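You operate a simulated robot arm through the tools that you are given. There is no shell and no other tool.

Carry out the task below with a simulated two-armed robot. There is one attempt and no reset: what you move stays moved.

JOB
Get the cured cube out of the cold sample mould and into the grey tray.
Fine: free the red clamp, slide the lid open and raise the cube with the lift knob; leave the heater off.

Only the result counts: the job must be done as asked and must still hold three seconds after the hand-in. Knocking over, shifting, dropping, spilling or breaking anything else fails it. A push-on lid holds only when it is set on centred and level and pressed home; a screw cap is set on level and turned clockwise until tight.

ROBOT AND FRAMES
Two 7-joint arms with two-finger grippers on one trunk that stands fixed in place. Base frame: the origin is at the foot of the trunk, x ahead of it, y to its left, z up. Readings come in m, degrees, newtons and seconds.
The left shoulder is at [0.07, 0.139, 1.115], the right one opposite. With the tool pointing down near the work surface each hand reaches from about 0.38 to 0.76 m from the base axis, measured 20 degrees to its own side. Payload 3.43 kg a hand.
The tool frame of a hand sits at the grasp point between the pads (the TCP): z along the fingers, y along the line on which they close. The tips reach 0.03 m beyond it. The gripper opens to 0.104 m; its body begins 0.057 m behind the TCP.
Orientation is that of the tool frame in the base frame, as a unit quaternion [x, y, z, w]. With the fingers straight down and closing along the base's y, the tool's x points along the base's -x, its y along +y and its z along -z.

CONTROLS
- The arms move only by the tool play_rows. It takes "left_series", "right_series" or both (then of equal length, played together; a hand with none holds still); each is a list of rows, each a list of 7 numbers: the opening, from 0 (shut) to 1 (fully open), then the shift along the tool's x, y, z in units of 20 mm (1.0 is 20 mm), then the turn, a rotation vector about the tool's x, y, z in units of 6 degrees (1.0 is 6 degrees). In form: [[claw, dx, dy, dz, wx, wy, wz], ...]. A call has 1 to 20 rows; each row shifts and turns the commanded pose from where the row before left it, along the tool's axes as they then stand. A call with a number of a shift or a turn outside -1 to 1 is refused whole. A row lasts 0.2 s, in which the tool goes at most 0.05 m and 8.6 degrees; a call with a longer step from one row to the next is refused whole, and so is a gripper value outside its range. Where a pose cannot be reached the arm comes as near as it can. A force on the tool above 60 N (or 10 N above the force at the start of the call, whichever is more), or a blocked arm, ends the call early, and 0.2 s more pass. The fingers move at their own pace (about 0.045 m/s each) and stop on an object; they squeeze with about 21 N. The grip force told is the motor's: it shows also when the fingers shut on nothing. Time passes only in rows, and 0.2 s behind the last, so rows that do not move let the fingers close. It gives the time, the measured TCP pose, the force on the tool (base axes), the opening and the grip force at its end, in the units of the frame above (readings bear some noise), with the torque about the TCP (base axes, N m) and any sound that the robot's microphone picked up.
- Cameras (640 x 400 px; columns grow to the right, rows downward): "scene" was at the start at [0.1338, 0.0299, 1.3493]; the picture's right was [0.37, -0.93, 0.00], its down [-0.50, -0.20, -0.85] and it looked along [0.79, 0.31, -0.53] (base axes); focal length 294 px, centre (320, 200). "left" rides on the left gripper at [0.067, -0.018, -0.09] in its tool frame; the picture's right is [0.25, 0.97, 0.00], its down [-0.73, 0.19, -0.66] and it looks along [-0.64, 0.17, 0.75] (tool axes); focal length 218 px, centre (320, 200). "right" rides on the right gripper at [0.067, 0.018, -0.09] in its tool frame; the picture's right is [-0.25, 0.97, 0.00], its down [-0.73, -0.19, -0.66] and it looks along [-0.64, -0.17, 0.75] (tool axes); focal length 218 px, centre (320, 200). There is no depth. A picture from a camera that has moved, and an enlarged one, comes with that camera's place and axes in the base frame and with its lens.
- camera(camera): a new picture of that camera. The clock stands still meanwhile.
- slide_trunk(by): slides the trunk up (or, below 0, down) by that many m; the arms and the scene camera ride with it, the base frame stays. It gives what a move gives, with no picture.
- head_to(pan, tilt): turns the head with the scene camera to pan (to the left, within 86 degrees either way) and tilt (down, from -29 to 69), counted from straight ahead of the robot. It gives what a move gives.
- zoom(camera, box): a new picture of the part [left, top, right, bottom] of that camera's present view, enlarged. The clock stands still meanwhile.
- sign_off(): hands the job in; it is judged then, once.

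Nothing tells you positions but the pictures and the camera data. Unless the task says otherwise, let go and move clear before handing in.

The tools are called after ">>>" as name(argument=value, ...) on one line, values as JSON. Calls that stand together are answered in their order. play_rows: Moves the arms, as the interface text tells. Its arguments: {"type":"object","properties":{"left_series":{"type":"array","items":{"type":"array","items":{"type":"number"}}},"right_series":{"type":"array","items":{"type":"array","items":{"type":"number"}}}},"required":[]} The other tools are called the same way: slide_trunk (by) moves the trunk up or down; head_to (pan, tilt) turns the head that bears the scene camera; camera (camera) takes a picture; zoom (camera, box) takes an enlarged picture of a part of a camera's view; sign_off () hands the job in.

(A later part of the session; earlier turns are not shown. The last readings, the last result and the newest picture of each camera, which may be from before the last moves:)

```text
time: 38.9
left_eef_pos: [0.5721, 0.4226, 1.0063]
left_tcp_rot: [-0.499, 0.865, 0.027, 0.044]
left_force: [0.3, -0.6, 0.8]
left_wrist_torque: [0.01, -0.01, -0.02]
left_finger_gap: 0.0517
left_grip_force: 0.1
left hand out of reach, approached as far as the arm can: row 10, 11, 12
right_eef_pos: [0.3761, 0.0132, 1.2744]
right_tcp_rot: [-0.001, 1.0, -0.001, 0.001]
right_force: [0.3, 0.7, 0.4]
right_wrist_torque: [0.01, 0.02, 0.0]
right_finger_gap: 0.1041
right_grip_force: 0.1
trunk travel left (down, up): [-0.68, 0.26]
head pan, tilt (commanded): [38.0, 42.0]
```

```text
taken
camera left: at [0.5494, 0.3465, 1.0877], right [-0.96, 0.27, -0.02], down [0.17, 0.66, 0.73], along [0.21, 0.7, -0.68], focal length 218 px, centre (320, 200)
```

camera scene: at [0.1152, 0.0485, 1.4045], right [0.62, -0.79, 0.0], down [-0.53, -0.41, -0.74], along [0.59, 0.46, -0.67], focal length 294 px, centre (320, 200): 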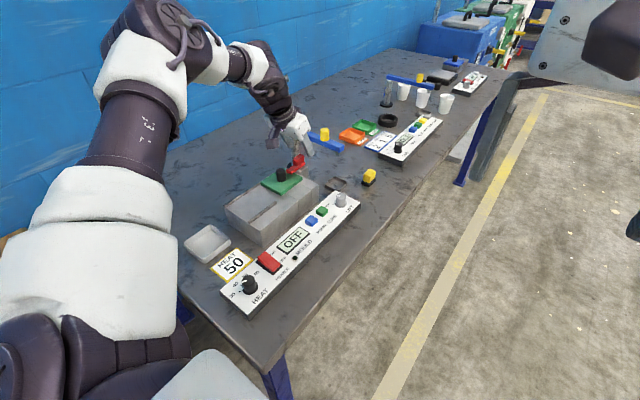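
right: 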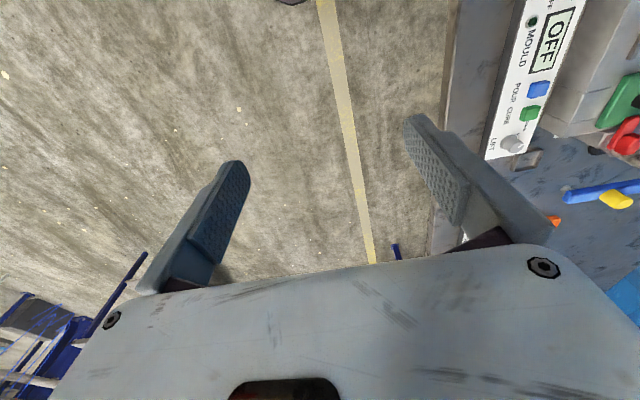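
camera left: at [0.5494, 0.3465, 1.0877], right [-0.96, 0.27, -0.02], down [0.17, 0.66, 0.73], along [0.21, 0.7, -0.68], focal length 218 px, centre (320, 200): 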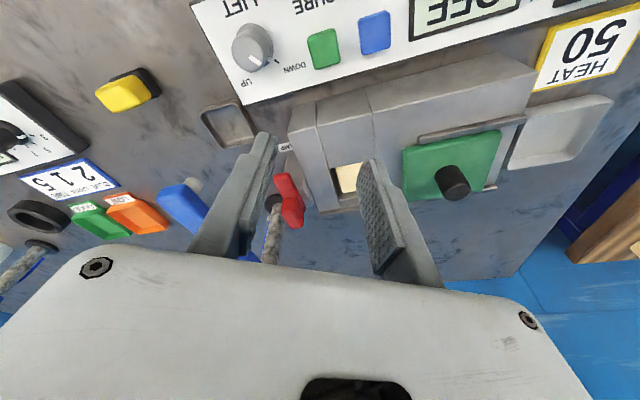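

The yaw limit here is around 55–60°, so I'll use +48° as the starting yaw and turn the knob to about −24°, ratcheting if needed. Moving to hover over the lift knob.

>>> play_rows(left_series=[[0.5, 0, 0, 0, 0.1045, 0, 0.9945], [0.5, 0, 0, 0, 0.1045, 0, 0.9945], [0.5, 0.0125, -0.948, 0.955, 0, 0, 0], [0.5, 0.0125, -0.948, 0.955, 0, 0, 0], [0.5, 0.0125, -0.948, 0.955, 0, 0, 0], [0.5, 0.0125, -0.948, 0.955, 0, 0, 0], [0.5, 0, 0, 0, 0, 0, 0]])

>>> camera(camera="left")

>>> zoom(camera="scene", box=[285, 140, 385, 230])

```text
time: 40.5
left_eef_pos: [0.6058, 0.3879, 0.9512]
left_tcp_rot: [-0.406, 0.913, 0.021, 0.048]
left_force: [-0.5, -0.6, -0.3]
left_wrist_torque: [-0.01, -0.01, 0.03]
left_finger_gap: 0.052
left_grip_force: 0.1
left hand out of reach, approached as far as the arm can: row 5, 6
right_eef_pos: [0.3781, 0.0135, 1.2753]
right_tcp_rot: [0.001, 1.0, 0.001, 0.0]
right_force: [-0.6, 0.5, 0.1]
right_wrist_torque: [0.01, 0.01, 0.02]
right_finger_gap: 0.1039
right_grip_force: 0.1
trunk travel left (down, up): [-0.68, 0.26]
head pan, tilt (commanded): [38.0, 42.0]
```

```text
taken
camera left: at [0.5683, 0.3195, 1.032], right [-0.89, 0.46, -0.03], down [0.3, 0.62, 0.73], along [0.35, 0.64, -0.69], focal length 218 px, centre (320, 200)
```

left: 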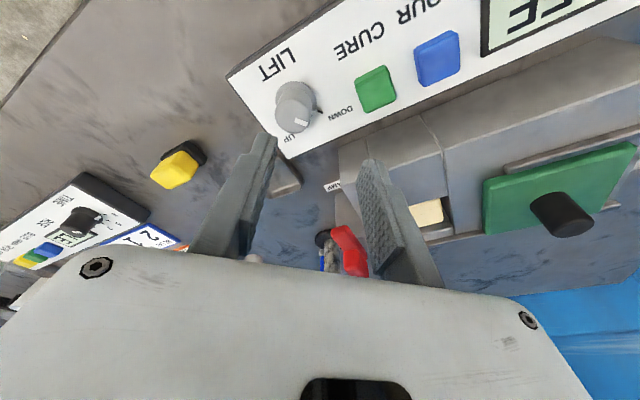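

```text
4.44 times, centred on (335, 185) of scene
camera zoom: at [0.1169, 0.0484, 1.4044], right [0.62, -0.79, 0.0], down [-0.53, -0.41, -0.74], along [0.59, 0.46, -0.67], focal length 1306 px, centre (253, 267)
```

zoom: 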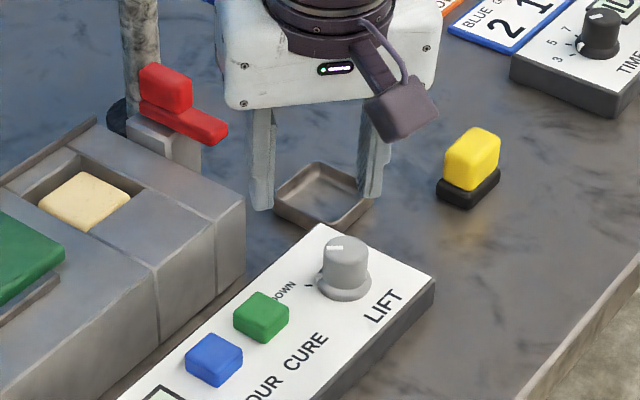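

Near-vertical is awkward for the wrist at this distance; the 24° tilt worked before and keeps the pads vertical anyway. I'll tilt back to about 24° and reduce the yaw to about 42°.

>>> play_rows(left_series=[[0.5, 0, 0, -0.5, 0, -1, 0], [0.5, 0, 0, 0, 0, -1, 0], [0.5, 0, 0, 0, 0, -1, 0], [0.5, 0, 0, 0, 0.407, 0, 0.9135], [0.5, 0, 0, 0, 0, 0, 0]])

```text
time: 41.7
left_eef_pos: [0.6202, 0.4211, 0.9871]
left_tcp_rot: [-0.35, 0.914, 0.074, 0.193]
left_force: [-0.9, -0.3, -0.1]
left_wrist_torque: [0.01, 0.02, -0.02]
left_finger_gap: 0.0519
left_grip_force: 0.0
left hand out of reach, approached as far as the arm can: row 1, 2, 3
right_eef_pos: [0.3755, 0.0127, 1.2749]
right_tcp_rot: [0.001, 1.0, 0.0, 0.0]
right_force: [0.3, -0.6, -0.5]
right_wrist_torque: [0.0, 0.01, 0.02]
right_finger_gap: 0.1042
right_grip_force: 0.1
trunk travel left (down, up): [-0.68, 0.26]
head pan, tilt (commanded): [38.0, 42.0]
```

The orientation is now yaw 42°, tilt 24°. I'll test whether the hover point above the lift knob is reachable in this pose, staying high.

>>> play_rows(left_series=[[0.5, 0.557, -0.673, 0.152, 0, 0, 0], [0.5, 0.557, -0.673, 0.152, 0, 0, 0], [0.5, 0.557, -0.673, 0.152, 0, 0, 0], [0.5, 0, 0, 0, 0, 0, 0]])

```text
time: 42.7
left_eef_pos: [0.6326, 0.3859, 0.9749]
left_tcp_rot: [-0.348, 0.915, 0.074, 0.192]
left_force: [0.2, -0.7, 0.1]
left_wrist_torque: [-0.01, 0.01, 0.0]
left_finger_gap: 0.052
left_grip_force: 0.0
left hand out of reach, approached as far as the arm can: row 3
right_eef_pos: [0.3766, 0.0135, 1.2746]
right_tcp_rot: [0.0, 1.0, 0.001, 0.001]
right_force: [-0.8, 0.4, 0.9]
right_wrist_torque: [-0.01, -0.03, -0.01]
right_finger_gap: 0.104
right_grip_force: 0.1
trunk travel left (down, up): [-0.68, 0.26]
head pan, tilt (commanded): [38.0, 42.0]
```

It's at the limit, so I'll use a smaller yaw of 24° and ratchet the knob in two turns. Rotating back and hovering lower over the knob.

>>> play_rows(left_series=[[0.5, 0, 0, 0, 0.407, 0, 0.9135], [0.5, 0, 0, 0, 0.407, 0, 0.9135], [0.5, 0, 0, 0, 0.407, 0, 0.9135], [0.5, 0.498, -0.115, 0.69, 0, 0, 0], [0.5, 0.498, -0.115, 0.69, 0, 0, 0], [0.5, 0.498, -0.115, 0.69, 0, 0, 0], [0.5, 0, 0, 0, 0, 0, 0]])

>>> camera(camera="left")

>>> zoom(camera="scene", box=[285, 140, 385, 230])

```text
time: 44.3
left_eef_pos: [0.6254, 0.3746, 0.9232]
left_tcp_rot: [-0.203, 0.957, 0.043, 0.202]
left_force: [0.1, -0.4, -0.9]
left_wrist_torque: [-0.03, 0.02, 0.0]
left_finger_gap: 0.0523
left_grip_force: 0.0
right_eef_pos: [0.3761, 0.0137, 1.2751]
right_tcp_rot: [-0.001, 1.0, -0.001, 0.0]
right_force: [0.2, 0.2, -0.4]
right_wrist_torque: [0.0, -0.04, -0.01]
right_finger_gap: 0.104
right_grip_force: 0.1
trunk travel left (down, up): [-0.68, 0.26]
head pan, tilt (commanded): [38.0, 42.0]
```

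```text
taken
camera left: at [0.5437, 0.318, 0.9772], right [-0.6, 0.79, -0.1], down [0.29, 0.34, 0.9], along [0.74, 0.51, -0.43], focal length 218 px, centre (320, 200)
```

left: 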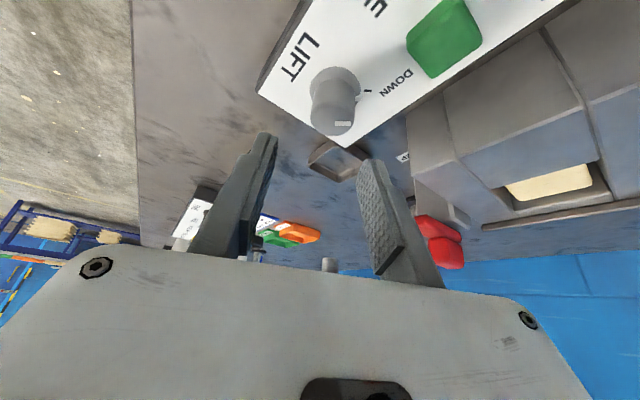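

```text
4.44 times, centred on (335, 185) of scene
camera zoom: at [0.1164, 0.0486, 1.4044], right [0.62, -0.79, 0.0], down [-0.53, -0.41, -0.74], along [0.59, 0.46, -0.67], focal length 1306 px, centre (253, 267)
```

zoom: 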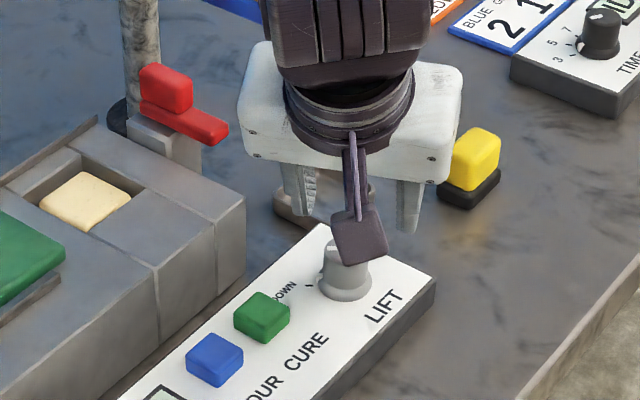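

Reachable here. The knob centre reads about (0.633, 0.381) from this view, so with a small correction I'll descend to z ≈ 0.879 around it and close.

>>> play_rows(left_series=[[0.5, 0.29, 0.045, 0.673, 0, 0, 0], [0.5, 0.29, 0.045, 0.673, 0, 0, 0], [0.5, 0.29, 0.045, 0.673, 0, 0, 0], [0.5, 0, 0, 0, 0, 0, 0]])

>>> camera(camera="left")

>>> zoom(camera="scene", box=[300, 160, 380, 230])

```text
time: 45.3
left_eef_pos: [0.6229, 0.3784, 0.8831]
left_tcp_rot: [-0.203, 0.957, 0.042, 0.203]
left_force: [0.1, -1.0, 0.0]
left_wrist_torque: [0.03, 0.0, -0.04]
left_finger_gap: 0.052
left_grip_force: 0.0
left hand out of reach, approached as far as the arm can: row 3
right_eef_pos: [0.376, 0.0139, 1.2746]
right_tcp_rot: [-0.002, 1.0, 0.0, 0.0]
right_force: [-0.7, 0.9, 0.1]
right_wrist_torque: [0.0, 0.0, -0.02]
right_finger_gap: 0.1037
right_grip_force: 0.0
trunk travel left (down, up): [-0.68, 0.26]
head pan, tilt (commanded): [38.0, 42.0]
```

```text
taken
camera left: at [0.5396, 0.323, 0.9371], right [-0.6, 0.79, -0.1], down [0.29, 0.34, 0.9], along [0.74, 0.51, -0.43], focal length 218 px, centre (320, 200)
```

left: 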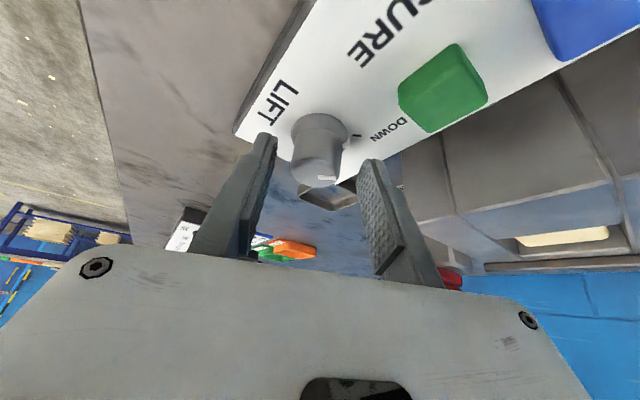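

```text
5.71 times, centred on (340, 195) of scene
camera zoom: at [0.1164, 0.0488, 1.4044], right [0.62, -0.79, 0.0], down [-0.53, -0.41, -0.74], along [0.59, 0.46, -0.67], focal length 1678 px, centre (206, 229)
```

zoom: 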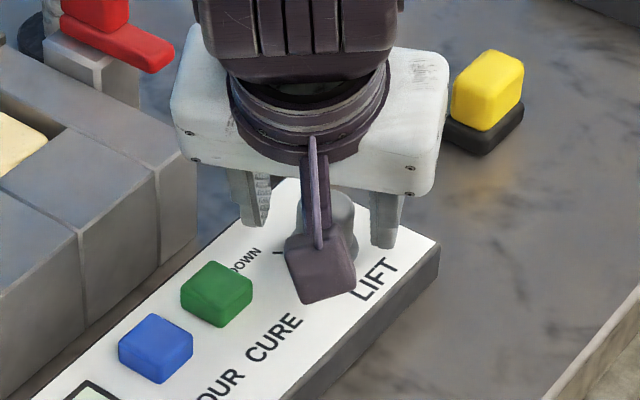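

The joint limit comes with positive yaw at this spot, so I'll turn the open fingers 12° clockwise around the round knob, settle 4 mm lower, then close.

>>> play_rows(left_series=[[0.5, 0, 0.047, 0, 0.407, 0, 0.9135], [0.5, 0, 0.047, 0, 0.407, 0, 0.9135], [0.5, 0.03, 0, 0.2, 0, 0, 0], [0.5, 0, 0, 0, 0, 0, 0], [0.25, 0, 0, 0, 0, 0, 0], [0, 0, 0, 0, 0, 0, 0], [0, 0, 0, 0, 0, 0, 0]])

>>> camera(camera="left")

>>> zoom(camera="scene", box=[300, 160, 380, 230])

```text
time: 46.9
left_eef_pos: [0.6241, 0.3784, 0.8794]
left_tcp_rot: [-0.1, 0.973, 0.02, 0.205]
left_force: [0.7, -12.3, -6.2]
left_wrist_torque: [-0.34, -0.21, -0.04]
left_finger_gap: 0.0338
left_grip_force: 42.8
right_eef_pos: [0.3756, 0.0112, 1.2747]
right_tcp_rot: [0.0, 1.0, 0.001, -0.001]
right_force: [-1.0, -0.1, -1.0]
right_wrist_torque: [-0.01, 0.01, -0.03]
right_finger_gap: 0.1039
right_grip_force: 0.1
trunk travel left (down, up): [-0.68, 0.26]
head pan, tilt (commanded): [38.0, 42.0]
```

```text
taken
camera left: at [0.5311, 0.3397, 0.9332], right [-0.42, 0.9, -0.1], down [0.36, 0.27, 0.89], along [0.83, 0.34, -0.43], focal length 218 px, centre (320, 200)
```

left: 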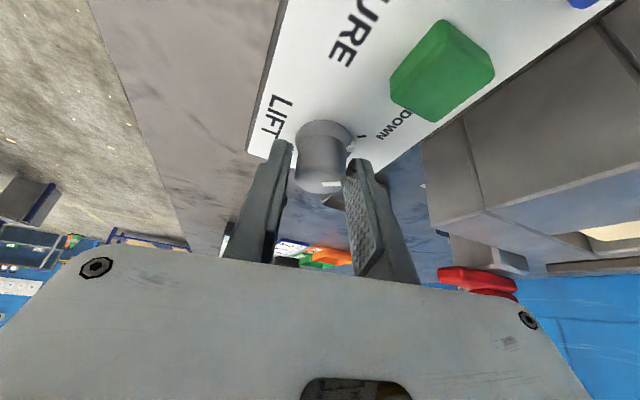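

```text
5.71 times, centred on (340, 195) of scene
camera zoom: at [0.1176, 0.0467, 1.4043], right [0.62, -0.79, 0.0], down [-0.53, -0.41, -0.74], along [0.59, 0.46, -0.67], focal length 1678 px, centre (206, 229)
```

zoom: 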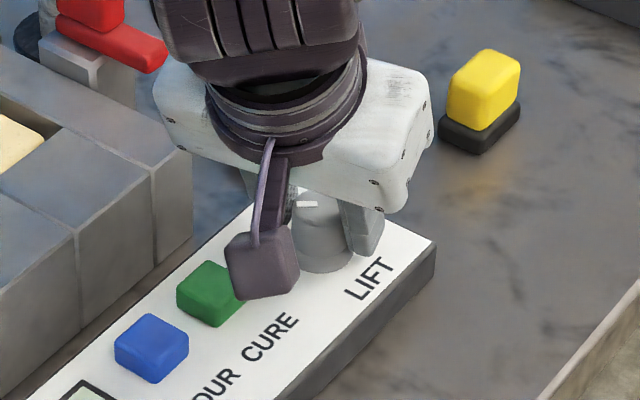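

The knob is gripped (gap 34 mm). The side force says it is about 3 mm toward −y of my line, so I'll correct that while starting to turn clockwise 18°.

>>> play_rows(left_series=[[0, 0.065, -0.17, 0.055, 0, 0, 0], [0, 0, 0.047, 0, 0.407, 0, 0.9135], [0, 0, 0.047, 0, 0.407, 0, 0.9135], [0, 0, 0.047, 0, 0.407, 0, 0.9135], [0, 0, 0, 0, 0, 0, 0]])

>>> zoom(camera="left", box=[220, 90, 420, 230])

>>> zoom(camera="scene", box=[225, 130, 375, 240])

```text
time: 48.1
left_eef_pos: [0.6226, 0.3783, 0.8781]
left_tcp_rot: [0.052, 0.977, -0.011, 0.207]
left_force: [7.0, -7.7, 5.5]
left_wrist_torque: [-0.22, -0.28, -0.01]
left_finger_gap: 0.0337
left_grip_force: 45.1
right_eef_pos: [0.3765, 0.0119, 1.2744]
right_tcp_rot: [0.001, 1.0, 0.001, -0.001]
right_force: [-0.6, 0.2, -0.5]
right_wrist_torque: [0.03, -0.02, 0.0]
right_finger_gap: 0.104
right_grip_force: 0.2
trunk travel left (down, up): [-0.68, 0.26]
head pan, tilt (commanded): [38.0, 42.0]
```

```text
2.86 times, centred on (320, 160) of left
camera zoom: at [0.5237, 0.3709, 0.9327], right [-0.13, 0.99, -0.1], down [0.42, 0.15, 0.9], along [0.9, 0.07, -0.43], focal length 624 px, centre (320, 314)
```

zoom: 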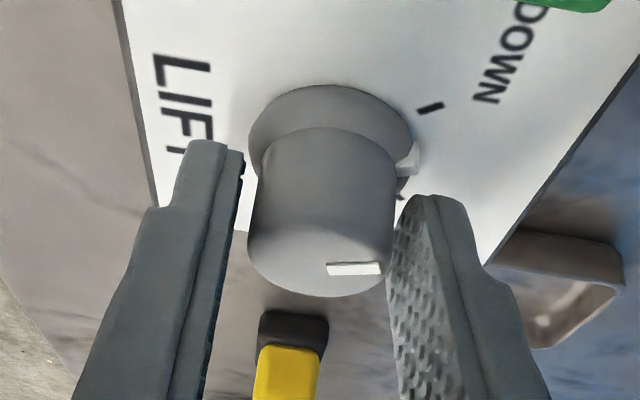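

```text
3.64 times, centred on (300, 185) of scene
camera zoom: at [0.1168, 0.0468, 1.4045], right [0.62, -0.79, 0.0], down [-0.53, -0.41, -0.74], along [0.59, 0.46, -0.67], focal length 1068 px, centre (393, 254)
```

zoom: 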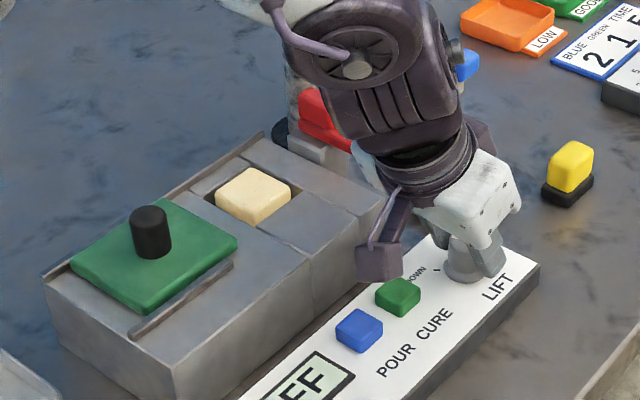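

The knob turns and the cube is already rising. I'll keep turning clockwise another 30°.

>>> play_rows(left_series=[[0, -0.1, -0.06, 0, 0.407, 0, 0.9135], [0, 0, 0.03, 0, 0.407, 0, 0.9135], [0, 0, 0.04, 0, 0.407, 0, 0.9135], [0, 0, 0.04, 0, 0.407, 0, 0.9135], [0, 0, 0.04, 0, 0.407, 0, 0.9135], [0, 0, 0, 0, 0, 0, 0]])

>>> zoom(camera="left", box=[220, 90, 420, 230])

>>> zoom(camera="scene", box=[225, 130, 375, 240])

```text
time: 49.5
left_eef_pos: [0.6243, 0.3807, 0.8793]
left_tcp_rot: [0.303, 0.93, -0.065, 0.197]
left_force: [-1.1, -4.5, 4.3]
left_wrist_torque: [-0.13, 0.25, -0.04]
left_finger_gap: 0.0337
left_grip_force: 44.5
right_eef_pos: [0.3747, 0.0115, 1.2749]
right_tcp_rot: [0.0, 1.0, 0.001, 0.0]
right_force: [-0.3, -0.1, -0.4]
right_wrist_torque: [0.03, 0.01, 0.02]
right_finger_gap: 0.1039
right_grip_force: 0.1
trunk travel left (down, up): [-0.68, 0.26]
head pan, tilt (commanded): [38.0, 42.0]
```

```text
2.86 times, centred on (320, 160) of left
camera zoom: at [0.5345, 0.4233, 0.9331], right [0.38, 0.92, -0.1], down [0.44, -0.08, 0.9], along [0.81, -0.39, -0.43], focal length 624 px, centre (320, 314)
```

zoom: 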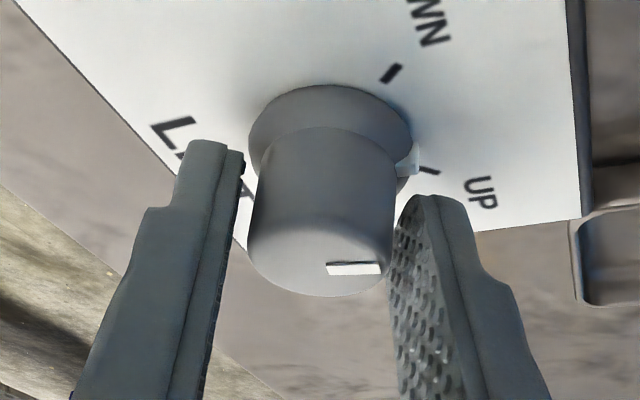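

```text
3.64 times, centred on (300, 185) of scene
camera zoom: at [0.1153, 0.0472, 1.4045], right [0.62, -0.79, 0.0], down [-0.53, -0.41, -0.74], along [0.59, 0.46, -0.67], focal length 1068 px, centre (393, 254)
```

zoom: 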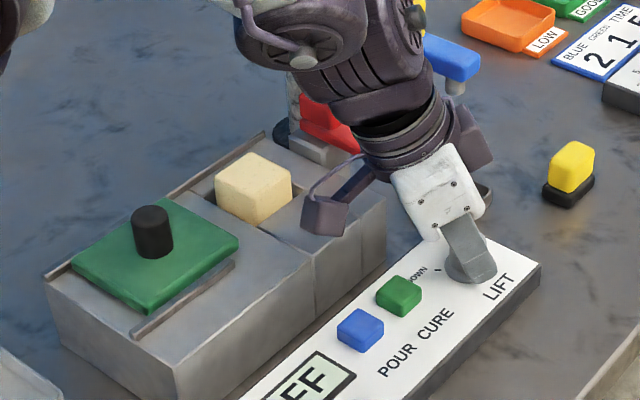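

The cube is nearly up and the knob's mark is close to UP. I'll turn another 12° to reach the UP mark.

>>> play_rows(left_series=[[0, 0, 0.03, 0, 0.407, 0, 0.9135], [0, 0, 0.03, 0, 0.407, 0, 0.9135], [0, 0, 0, 0, 0, 0, 0]])

>>> zoom(camera="left", box=[220, 90, 420, 230])

>>> zoom(camera="scene", box=[225, 130, 375, 240])

```text
time: 50.3
left_eef_pos: [0.6245, 0.3815, 0.8799]
left_tcp_rot: [0.399, 0.894, -0.087, 0.187]
left_force: [16.3, -6.6, -24.0]
left_wrist_torque: [-0.53, -0.81, 0.04]
left_finger_gap: 0.0337
left_grip_force: 45.2
left hand out of reach, approached as far as the arm can: row 2
right_eef_pos: [0.3824, 0.014, 1.2716]
right_tcp_rot: [0.001, 1.0, -0.001, -0.003]
right_force: [0.5, -0.1, 0.8]
right_wrist_torque: [-0.01, 0.01, 0.0]
right_finger_gap: 0.1037
right_grip_force: 0.1
trunk travel left (down, up): [-0.68, 0.26]
head pan, tilt (commanded): [38.0, 42.0]
```

```text
2.86 times, centred on (320, 160) of left
camera zoom: at [0.5463, 0.4415, 0.9335], right [0.57, 0.82, -0.11], down [0.41, -0.17, 0.89], along [0.71, -0.55, -0.43], focal length 624 px, centre (320, 314)
```

zoom: 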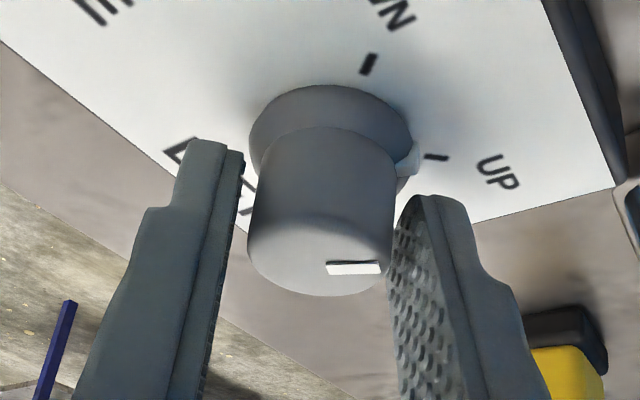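

```text
3.64 times, centred on (300, 185) of scene
camera zoom: at [0.1237, 0.0496, 1.4034], right [0.62, -0.79, 0.0], down [-0.53, -0.41, -0.74], along [0.58, 0.46, -0.67], focal length 1068 px, centre (393, 254)
```

zoom: 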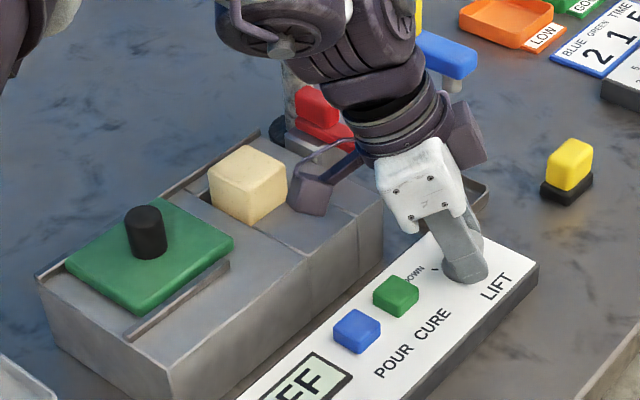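

The mark now lines up with UP and the cube stands proud of the mould. I'll release the knob, then rise straight up.

>>> play_rows(left_series=[[0.5, 0, 0, 0, 0, 0, 0], [0.5, 0, 0, 0, 0, 0, 0], [0.5, 0, 0, 0, 0, 0, 0], [0.5, -0.407, 0, -0.9135, 0, 0, 0], [0.5, -0.407, 0, -0.9135, 0, 0, 0], [0.5, -0.407, 0, -0.9135, 0, 0, 0], [0.5, -0.407, 0, -0.9135, 0, 0, 0], [0.5, -0.407, 0, -0.9135, 0, 0, 0], [0.5, 0, 0, 0, 0, 0, 0]])

>>> camera(camera="left")

>>> zoom(camera="scene", box=[225, 130, 375, 240])

```text
time: 52.3
left_eef_pos: [0.6204, 0.381, 0.9853]
left_tcp_rot: [0.398, 0.893, -0.086, 0.189]
left_force: [-0.1, 0.7, 0.3]
left_wrist_torque: [0.0, 0.01, 0.01]
left_finger_gap: 0.0522
left_grip_force: 0.1
right_eef_pos: [0.3761, 0.013, 1.2737]
right_tcp_rot: [-0.001, 1.0, -0.001, 0.0]
right_force: [0.8, -0.2, -0.1]
right_wrist_torque: [0.01, -0.01, 0.03]
right_finger_gap: 0.1038
right_grip_force: 0.1
trunk travel left (down, up): [-0.68, 0.26]
head pan, tilt (commanded): [38.0, 42.0]
```

```text
taken
camera left: at [0.5422, 0.4416, 1.0386], right [0.56, 0.82, -0.11], down [0.41, -0.17, 0.9], along [0.72, -0.55, -0.43], focal length 218 px, centre (320, 200)
```

left: 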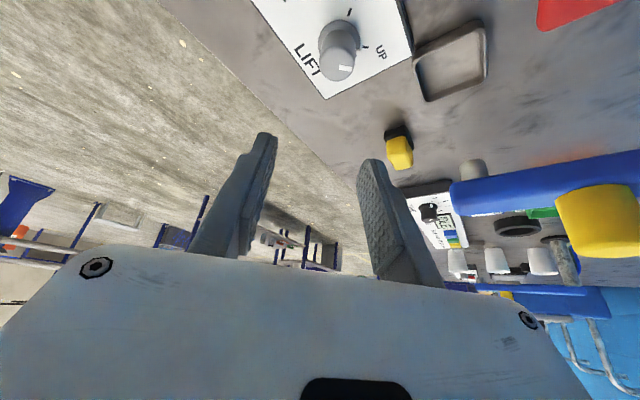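

```text
3.64 times, centred on (300, 185) of scene
camera zoom: at [0.1166, 0.0489, 1.4044], right [0.62, -0.79, 0.0], down [-0.53, -0.41, -0.74], along [0.59, 0.46, -0.67], focal length 1068 px, centre (393, 254)
```

zoom: 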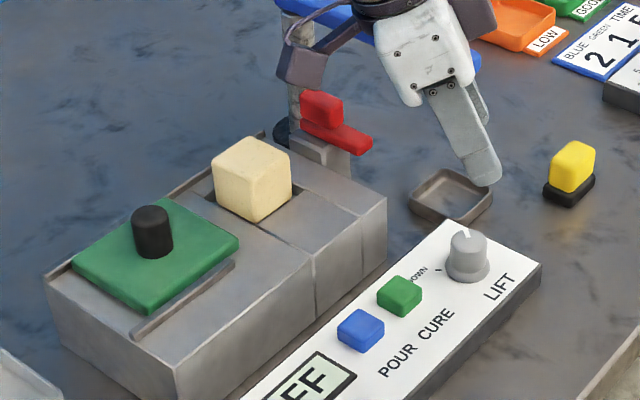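

The cube stands about 30 mm proud, spanning x 0.539–0.586, y 0.507–0.554, top z ≈ 0.914, and it stays up. I'll turn the hand back to face forward with a 12° tilt and open the fingers to about 68 mm.

>>> play_rows(left_series=[[0.5, -0.407, 0, -0.9135, 0, 0, 0], [0.65, 0, 0, 0, -0.407, 0, -0.9135], [0.65, 0, 0, 0, -0.407, 0, -0.9135], [0.65, 0, 0, 0, -0.407, 0, -0.9135], [0.65, 0, 0, 0, -0.407, 0, -0.9135], [0.65, 0, 0, 0, -0.407, 0, -0.9135], [0.65, 0, 0, 0, -0.407, 0, -0.9135], [0.65, 0, 0, 0, -0.407, 0, -0.9135], [0.65, 0, 0, 0, -0.407, 0, -0.9135], [0.65, 0, 0, 0, 0, 1, 0], [0.65, 0, 0, 0, 0, 1, 0], [0.65, 0, 0, 0, 0, 0, 0]])

>>> camera(camera="left")

>>> zoom(camera="scene", box=[225, 130, 345, 230])

```text
time: 54.9
left_eef_pos: [0.6199, 0.3831, 1.0051]
left_tcp_rot: [0.0, 0.995, 0.0, 0.103]
left_force: [0.3, 0.3, 1.1]
left_wrist_torque: [-0.01, -0.01, 0.0]
left_finger_gap: 0.0676
left_grip_force: 0.0
right_eef_pos: [0.3762, 0.0137, 1.2756]
right_tcp_rot: [-0.001, 1.0, 0.0, 0.0]
right_force: [-0.6, 0.1, -0.3]
right_wrist_torque: [-0.03, 0.0, 0.0]
right_finger_gap: 0.1039
right_grip_force: 0.2
trunk travel left (down, up): [-0.68, 0.26]
head pan, tilt (commanded): [38.0, 42.0]
```

```text
taken
camera left: at [0.5354, 0.3637, 1.0778], right [-0.25, 0.97, -0.05], down [0.58, 0.19, 0.79], along [0.78, 0.17, -0.61], focal length 218 px, centre (320, 200)
```

left: 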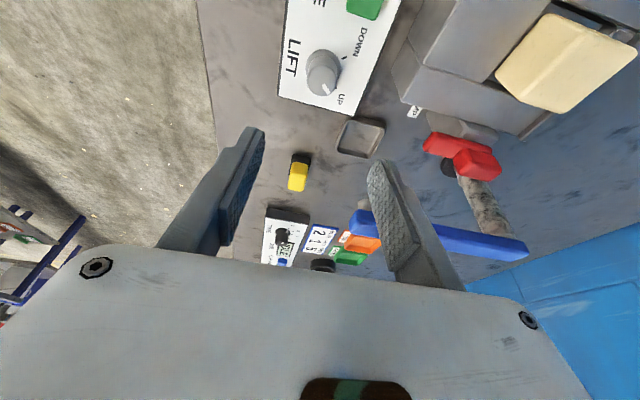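

```text
4.00 times, centred on (285, 180) of scene
camera zoom: at [0.1157, 0.0492, 1.4045], right [0.62, -0.79, 0.0], down [-0.53, -0.41, -0.74], along [0.59, 0.46, -0.67], focal length 1175 px, centre (460, 280)
```

zoom: 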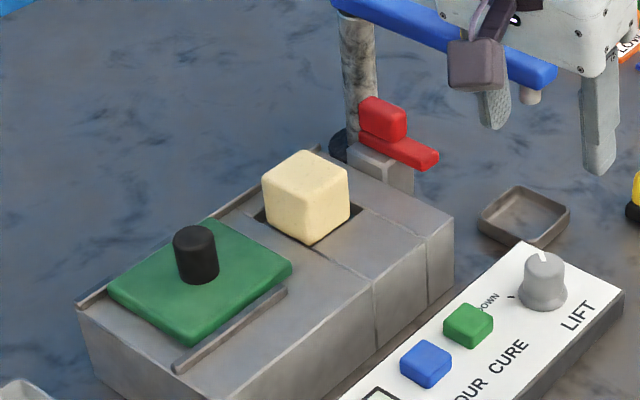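

The knob points at UP and the cube stays raised (centre ≈ (0.56, 0.529), top ≈ 0.918). Moving above the cube.

>>> play_rows(left_series=[[0.65, 0.4175, 0.9125, 0.039, 0, 0, 0], [0.65, 0.4175, 0.9125, 0.039, 0, 0, 0], [0.65, 0.4175, 0.9125, 0.039, 0, 0, 0], [0.65, 0.4175, 0.9125, 0.039, 0, 0, 0], [0.65, 0.4175, 0.9125, 0.039, 0, 0, 0], [0.65, 0.4175, 0.9125, 0.039, 0, 0, 0], [0.65, 0.4175, 0.9125, 0.039, 0, 0, 0], [0.65, 0.4175, 0.9125, 0.039, 0, 0, 0], [0.65, 0, 0, 0, 0, 0, 0]])

>>> camera(camera="left")

>>> zoom(camera="scene", box=[225, 130, 345, 230])

```text
time: 56.9
left_eef_pos: [0.5568, 0.5272, 0.9842]
left_tcp_rot: [0.0, 0.995, -0.001, 0.103]
left_force: [0.2, -0.2, 1.0]
left_wrist_torque: [-0.02, 0.04, -0.02]
left_finger_gap: 0.0676
left_grip_force: 0.0
right_eef_pos: [0.3757, 0.0124, 1.2753]
right_tcp_rot: [0.0, 1.0, 0.0, 0.0]
right_force: [-0.4, 0.3, -1.2]
right_wrist_torque: [0.05, -0.01, -0.01]
right_finger_gap: 0.1039
right_grip_force: 0.0
trunk travel left (down, up): [-0.68, 0.26]
head pan, tilt (commanded): [38.0, 42.0]
```

```text
taken
camera left: at [0.472, 0.5089, 1.0564], right [-0.25, 0.97, -0.05], down [0.58, 0.19, 0.79], along [0.78, 0.16, -0.61], focal length 218 px, centre (320, 200)
```

left: 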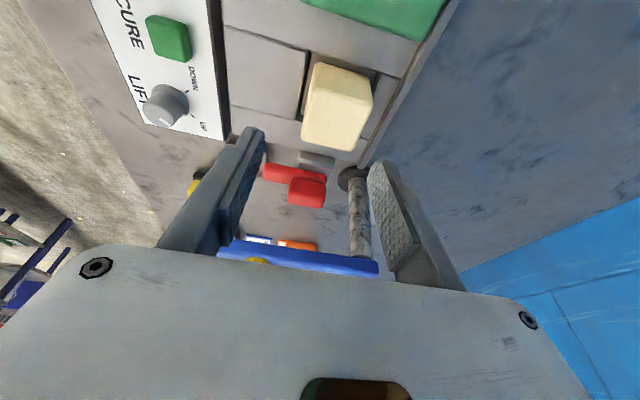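

```text
4.00 times, centred on (285, 180) of scene
camera zoom: at [0.1167, 0.0482, 1.4044], right [0.62, -0.79, 0.0], down [-0.53, -0.41, -0.74], along [0.59, 0.46, -0.67], focal length 1175 px, centre (460, 280)
```

zoom: 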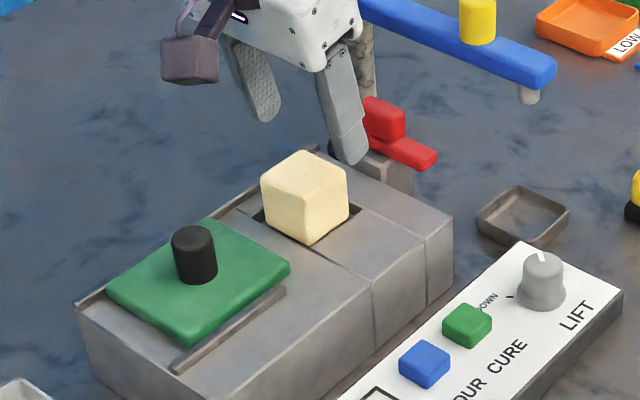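

>>> zoom(camera="left", box=[220, 30, 460, 200])

>>> zoom(camera="scene", box=[275, 155, 325, 200])

```text
2.35 times, centred on (340, 115) of left
camera zoom: at [0.472, 0.5089, 1.0564], right [-0.25, 0.97, -0.05], down [0.58, 0.19, 0.79], along [0.78, 0.16, -0.61], focal length 514 px, centre (273, 400)
```

zoom: 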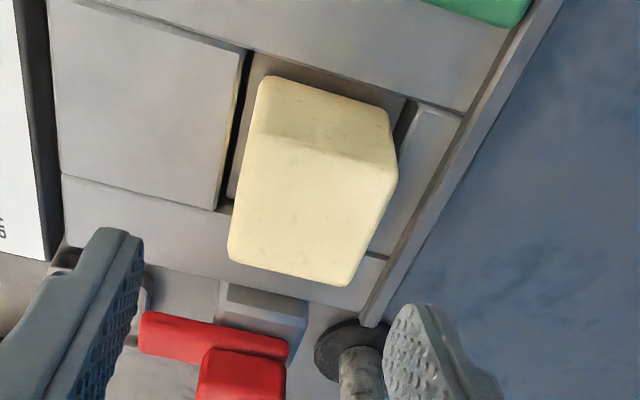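

```text
8.89 times, centred on (300, 178) of scene
camera zoom: at [0.1167, 0.0482, 1.4044], right [0.62, -0.79, 0.0], down [-0.53, -0.41, -0.74], along [0.59, 0.46, -0.67], focal length 2611 px, centre (498, 400)
```

zoom: 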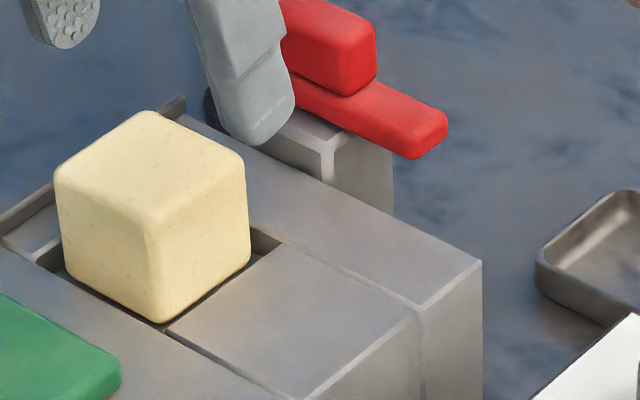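

The cube is centred near (0.56, 0.532) and square to the axes. I'll descend to TCP z 0.924 (tips at about 0.893, above the block's top and rail) with a 5 mm shift in y, then check before closing.

>>> play_rows(left_series=[[0.65, 0.156, 0.0625, 0.733, 0, 0, 0], [0.65, 0.156, 0.0625, 0.733, 0, 0, 0], [0.65, 0.156, 0.0625, 0.733, 0, 0, 0], [0.65, 0.156, 0.0625, 0.733, 0, 0, 0], [0.65, 0, 0, 0, 0, 0, 0]])

>>> camera(camera="left")

>>> zoom(camera="scene", box=[255, 140, 335, 210])

```text
time: 58.1
left_eef_pos: [0.556, 0.5305, 0.9234]
left_tcp_rot: [0.0, 0.995, -0.001, 0.104]
left_force: [0.1, -0.2, -0.1]
left_wrist_torque: [0.01, -0.01, 0.01]
left_finger_gap: 0.0676
left_grip_force: 0.1
right_eef_pos: [0.376, 0.0123, 1.2761]
right_tcp_rot: [-0.001, 1.0, -0.001, 0.001]
right_force: [-0.3, -0.1, 0.1]
right_wrist_torque: [0.02, -0.01, 0.0]
right_finger_gap: 0.1037
right_grip_force: 0.0
trunk travel left (down, up): [-0.68, 0.26]
head pan, tilt (commanded): [38.0, 42.0]
```

```text
taken
camera left: at [0.4716, 0.5133, 0.9962], right [-0.25, 0.97, -0.05], down [0.58, 0.19, 0.79], along [0.78, 0.16, -0.61], focal length 218 px, centre (320, 200)
```

left: 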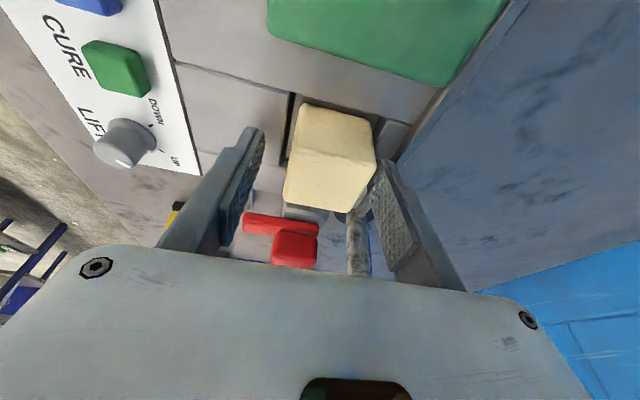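

```text
5.71 times, centred on (295, 175) of scene
camera zoom: at [0.1163, 0.0484, 1.4044], right [0.62, -0.79, 0.0], down [-0.53, -0.41, -0.74], along [0.59, 0.46, -0.67], focal length 1678 px, centre (463, 343)
```

zoom: 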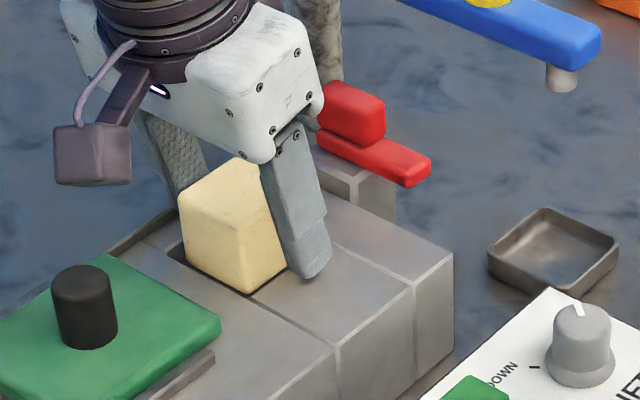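

The cube sits slightly toward the +y finger, so I'll shift 5 mm in +y and close on it.

>>> play_rows(left_series=[[0.65, 0, 0.25, 0, 0, 0, 0], [0.65, 0, 0, 0, 0, 0, 0], [0.45, 0, 0, 0, 0, 0, 0], [0.3, 0, 0, 0, 0, 0, 0], [0.3, 0, 0, 0, 0, 0, 0], [0.3, 0, 0, 0, 0, 0, 0]])

>>> camera(camera="left")

>>> zoom(camera="scene", box=[255, 140, 335, 210])

```text
time: 59.5
left_eef_pos: [0.5565, 0.5374, 0.9239]
left_tcp_rot: [0.001, 0.995, -0.001, 0.103]
left_force: [-0.3, -0.3, 0.5]
left_wrist_torque: [0.02, -0.03, 0.03]
left_finger_gap: 0.0427
left_grip_force: 21.2
right_eef_pos: [0.3757, 0.0127, 1.2748]
right_tcp_rot: [-0.001, 1.0, 0.0, -0.001]
right_force: [0.7, -0.3, 0.7]
right_wrist_torque: [-0.01, 0.03, -0.01]
right_finger_gap: 0.1042
right_grip_force: 0.0
trunk travel left (down, up): [-0.68, 0.26]
head pan, tilt (commanded): [38.0, 42.0]
```

```text
taken
camera left: at [0.472, 0.519, 0.9966], right [-0.25, 0.97, -0.05], down [0.58, 0.19, 0.79], along [0.78, 0.16, -0.61], focal length 218 px, centre (320, 200)
```

left: 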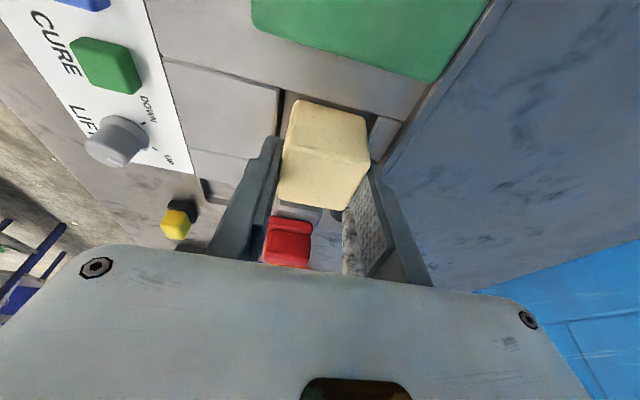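

```text
5.71 times, centred on (295, 175) of scene
camera zoom: at [0.1164, 0.0488, 1.4044], right [0.62, -0.79, 0.0], down [-0.53, -0.41, -0.74], along [0.59, 0.46, -0.67], focal length 1678 px, centre (463, 343)
```

zoom: 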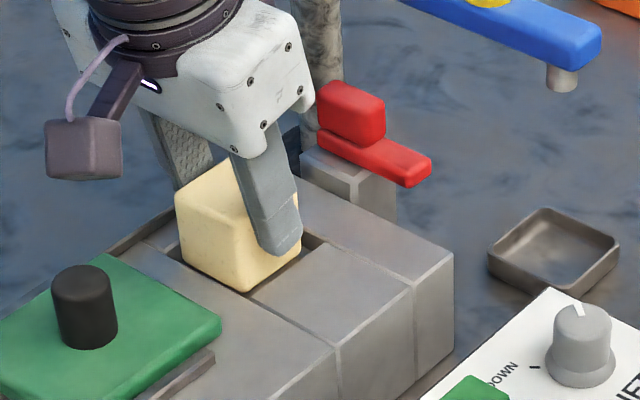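

The cube is held (gap 43 mm, 21 N). Lifting straight up 20 mm slowly to check it comes freely.

>>> play_rows(left_series=[[0.3, -0.05, 0, -0.245, 0, 0, 0], [0.3, -0.05, 0, -0.245, 0, 0, 0], [0.3, -0.104, 0, -0.489, 0, 0, 0], [0.3, 0, 0, 0, 0, 0, 0]])

>>> zoom(camera="scene", box=[255, 140, 335, 210])

```text
time: 60.5
left_eef_pos: [0.5554, 0.5368, 0.9438]
left_tcp_rot: [0.0, 0.995, -0.001, 0.102]
left_force: [-0.1, 0.1, -0.9]
left_wrist_torque: [0.04, 0.03, -0.01]
left_finger_gap: 0.043
left_grip_force: 20.7
right_eef_pos: [0.376, 0.0131, 1.2753]
right_tcp_rot: [0.0, 1.0, 0.0, 0.0]
right_force: [0.1, 0.1, 0.7]
right_wrist_torque: [-0.02, 0.0, -0.04]
right_finger_gap: 0.1038
right_grip_force: 0.0
trunk travel left (down, up): [-0.68, 0.26]
head pan, tilt (commanded): [38.0, 42.0]
```

```text
5.71 times, centred on (295, 175) of scene
camera zoom: at [0.1166, 0.0489, 1.4044], right [0.62, -0.79, 0.0], down [-0.53, -0.41, -0.74], along [0.59, 0.46, -0.67], focal length 1678 px, centre (463, 343)
```

zoom: 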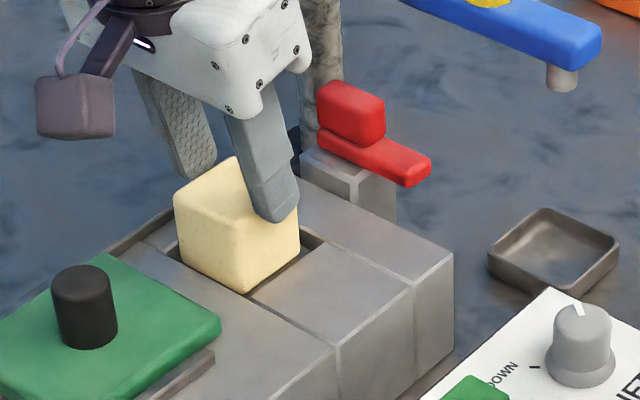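

The fingers slid up while the cube stayed put, so the grip was too light. I'll open, go back down, close with full squeeze and try again.

>>> play_rows(left_series=[[0.6, 0, 0, 0, 0, 0, 0], [0.6, 0, 0, 0, 0, 0, 0], [0.6, 0.104, 0, 0.489, 0, 0, 0], [0.6, 0.104, 0, 0.489, 0, 0, 0], [0.6, 0.03, 0, 0.13, 0, 0, 0], [0.6, 0, 0, 0, 0, 0, 0]])

>>> zoom(camera="left", box=[200, 60, 440, 260])

>>> zoom(camera="scene", box=[255, 140, 335, 210])

```text
time: 61.9
left_eef_pos: [0.5558, 0.5363, 0.9261]
left_tcp_rot: [0.0, 0.994, 0.002, 0.108]
left_force: [1.6, 10.3, 28.2]
left_wrist_torque: [1.53, 0.0, -0.13]
left_finger_gap: 0.0629
left_grip_force: 0.8
right_eef_pos: [0.3732, 0.0116, 1.2775]
right_tcp_rot: [-0.001, 1.0, 0.001, 0.001]
right_force: [-0.1, 0.1, -0.1]
right_wrist_torque: [-0.03, 0.01, 0.0]
right_finger_gap: 0.104
right_grip_force: 0.1
trunk travel left (down, up): [-0.68, 0.26]
head pan, tilt (commanded): [38.0, 42.0]
```

```text
2.00 times, centred on (320, 160) of left
camera zoom: at [0.4712, 0.5179, 0.9981], right [-0.25, 0.97, -0.05], down [0.57, 0.19, 0.8], along [0.78, 0.17, -0.6], focal length 436 px, centre (320, 280)
```

zoom: 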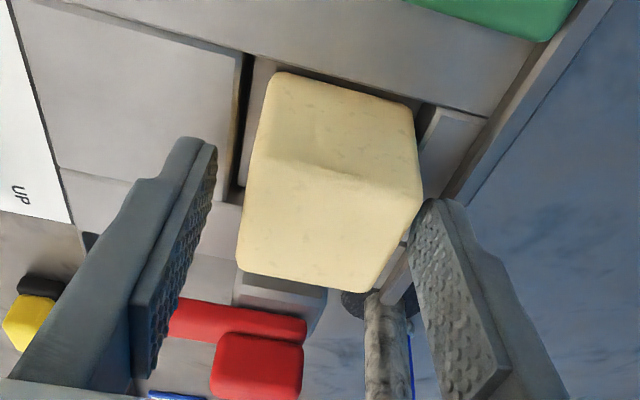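

```text
5.71 times, centred on (295, 175) of scene
camera zoom: at [0.1129, 0.0469, 1.4051], right [0.62, -0.79, 0.0], down [-0.53, -0.41, -0.75], along [0.59, 0.46, -0.67], focal length 1678 px, centre (463, 343)
```

zoom: 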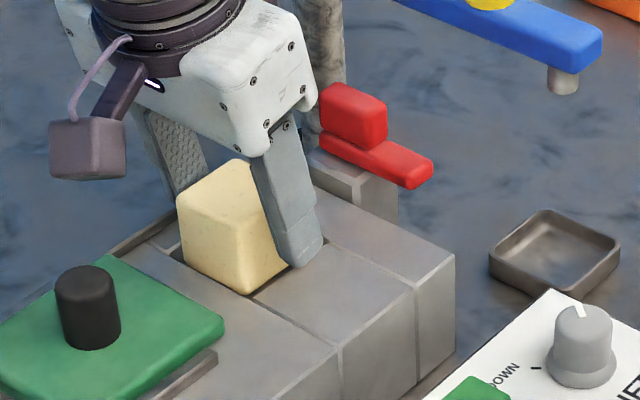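

The +y fingertip touched the rail when opened wide at this depth, so the rail top is at about 0.892. I'll rise 4 mm, shift 2 mm toward +y, and close with full squeeze.

>>> play_rows(left_series=[[0.55, -0.04, 0, -0.2, 0, 0, 0], [0.5, 0, 0.08, 0, 0, 0, 0], [0.3, 0, 0, 0, 0, 0, 0], [0, 0, 0, 0, 0, 0, 0], [0, 0, 0, 0, 0, 0, 0], [0, 0, 0, 0, 0, 0, 0]])

>>> zoom(camera="left", box=[200, 60, 440, 260])

>>> zoom(camera="scene", box=[255, 140, 335, 210])

```text
time: 63.3
left_eef_pos: [0.5561, 0.5379, 0.9251]
left_tcp_rot: [0.0, 0.995, 0.0, 0.104]
left_force: [-0.3, -0.8, 0.6]
left_wrist_torque: [0.0, -0.01, 0.04]
left_finger_gap: 0.043
left_grip_force: 21.1
right_eef_pos: [0.3765, 0.0126, 1.2752]
right_tcp_rot: [0.0, 1.0, 0.001, 0.0]
right_force: [0.1, -0.2, -0.3]
right_wrist_torque: [-0.02, 0.0, 0.01]
right_finger_gap: 0.104
right_grip_force: 0.1
trunk travel left (down, up): [-0.68, 0.26]
head pan, tilt (commanded): [38.0, 42.0]
```

```text
2.00 times, centred on (320, 160) of left
camera zoom: at [0.4722, 0.5198, 0.9985], right [-0.25, 0.97, -0.05], down [0.58, 0.19, 0.79], along [0.78, 0.16, -0.61], focal length 436 px, centre (320, 280)
```

zoom: 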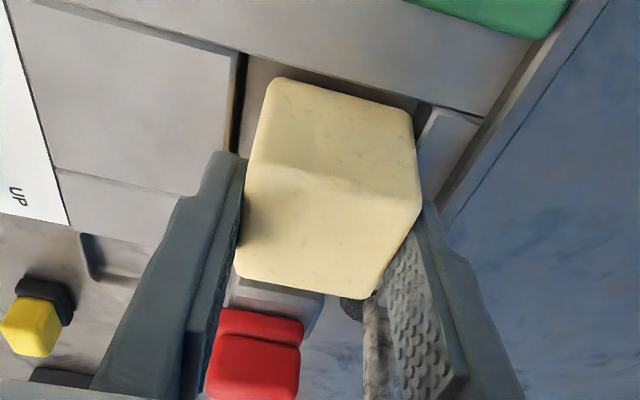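

```text
5.71 times, centred on (295, 175) of scene
camera zoom: at [0.1166, 0.0488, 1.4044], right [0.62, -0.79, 0.0], down [-0.53, -0.41, -0.74], along [0.59, 0.46, -0.67], focal length 1678 px, centre (463, 343)
```

zoom: 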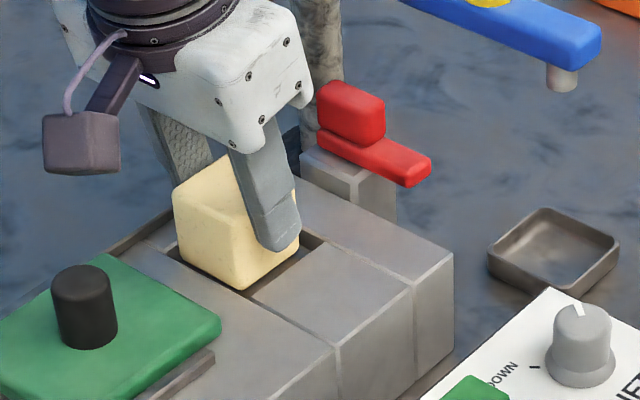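

Gripped again at 43 mm. I'll lift slowly by 10 mm and see whether the cube follows.

>>> play_rows(left_series=[[0, -0.025, 0, -0.122, 0, 0, 0], [0, -0.025, 0, -0.122, 0, 0, 0], [0, -0.025, 0, -0.122, 0, 0, 0], [0, -0.025, 0, -0.122, 0, 0, 0], [0, 0, 0, 0, 0, 0, 0]])

>>> zoom(camera="left", box=[200, 60, 440, 260])

>>> zoom(camera="scene", box=[255, 140, 335, 210])

```text
time: 64.5
left_eef_pos: [0.5557, 0.5383, 0.9361]
left_tcp_rot: [0.0, 0.995, -0.001, 0.104]
left_force: [-0.5, -0.7, -0.5]
left_wrist_torque: [-0.02, 0.0, 0.01]
left_finger_gap: 0.0429
left_grip_force: 21.9
right_eef_pos: [0.3758, 0.0139, 1.2746]
right_tcp_rot: [-0.001, 1.0, 0.0, 0.0]
right_force: [-0.2, -0.3, 0.7]
right_wrist_torque: [-0.05, -0.01, 0.0]
right_finger_gap: 0.1037
right_grip_force: 0.2
trunk travel left (down, up): [-0.68, 0.26]
head pan, tilt (commanded): [38.0, 42.0]
```

```text
2.00 times, centred on (320, 160) of left
camera zoom: at [0.4715, 0.5195, 1.0085], right [-0.25, 0.97, -0.05], down [0.58, 0.19, 0.79], along [0.78, 0.16, -0.61], focal length 436 px, centre (320, 280)
```

zoom: 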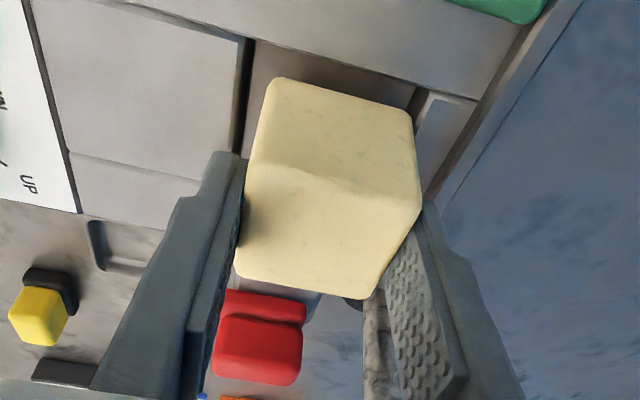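

```text
5.71 times, centred on (295, 175) of scene
camera zoom: at [0.1166, 0.0488, 1.4044], right [0.62, -0.79, 0.0], down [-0.53, -0.41, -0.74], along [0.59, 0.46, -0.67], focal length 1678 px, centre (463, 343)
```

zoom: 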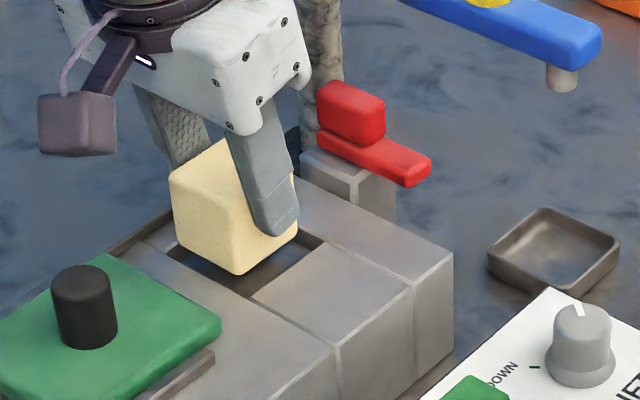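

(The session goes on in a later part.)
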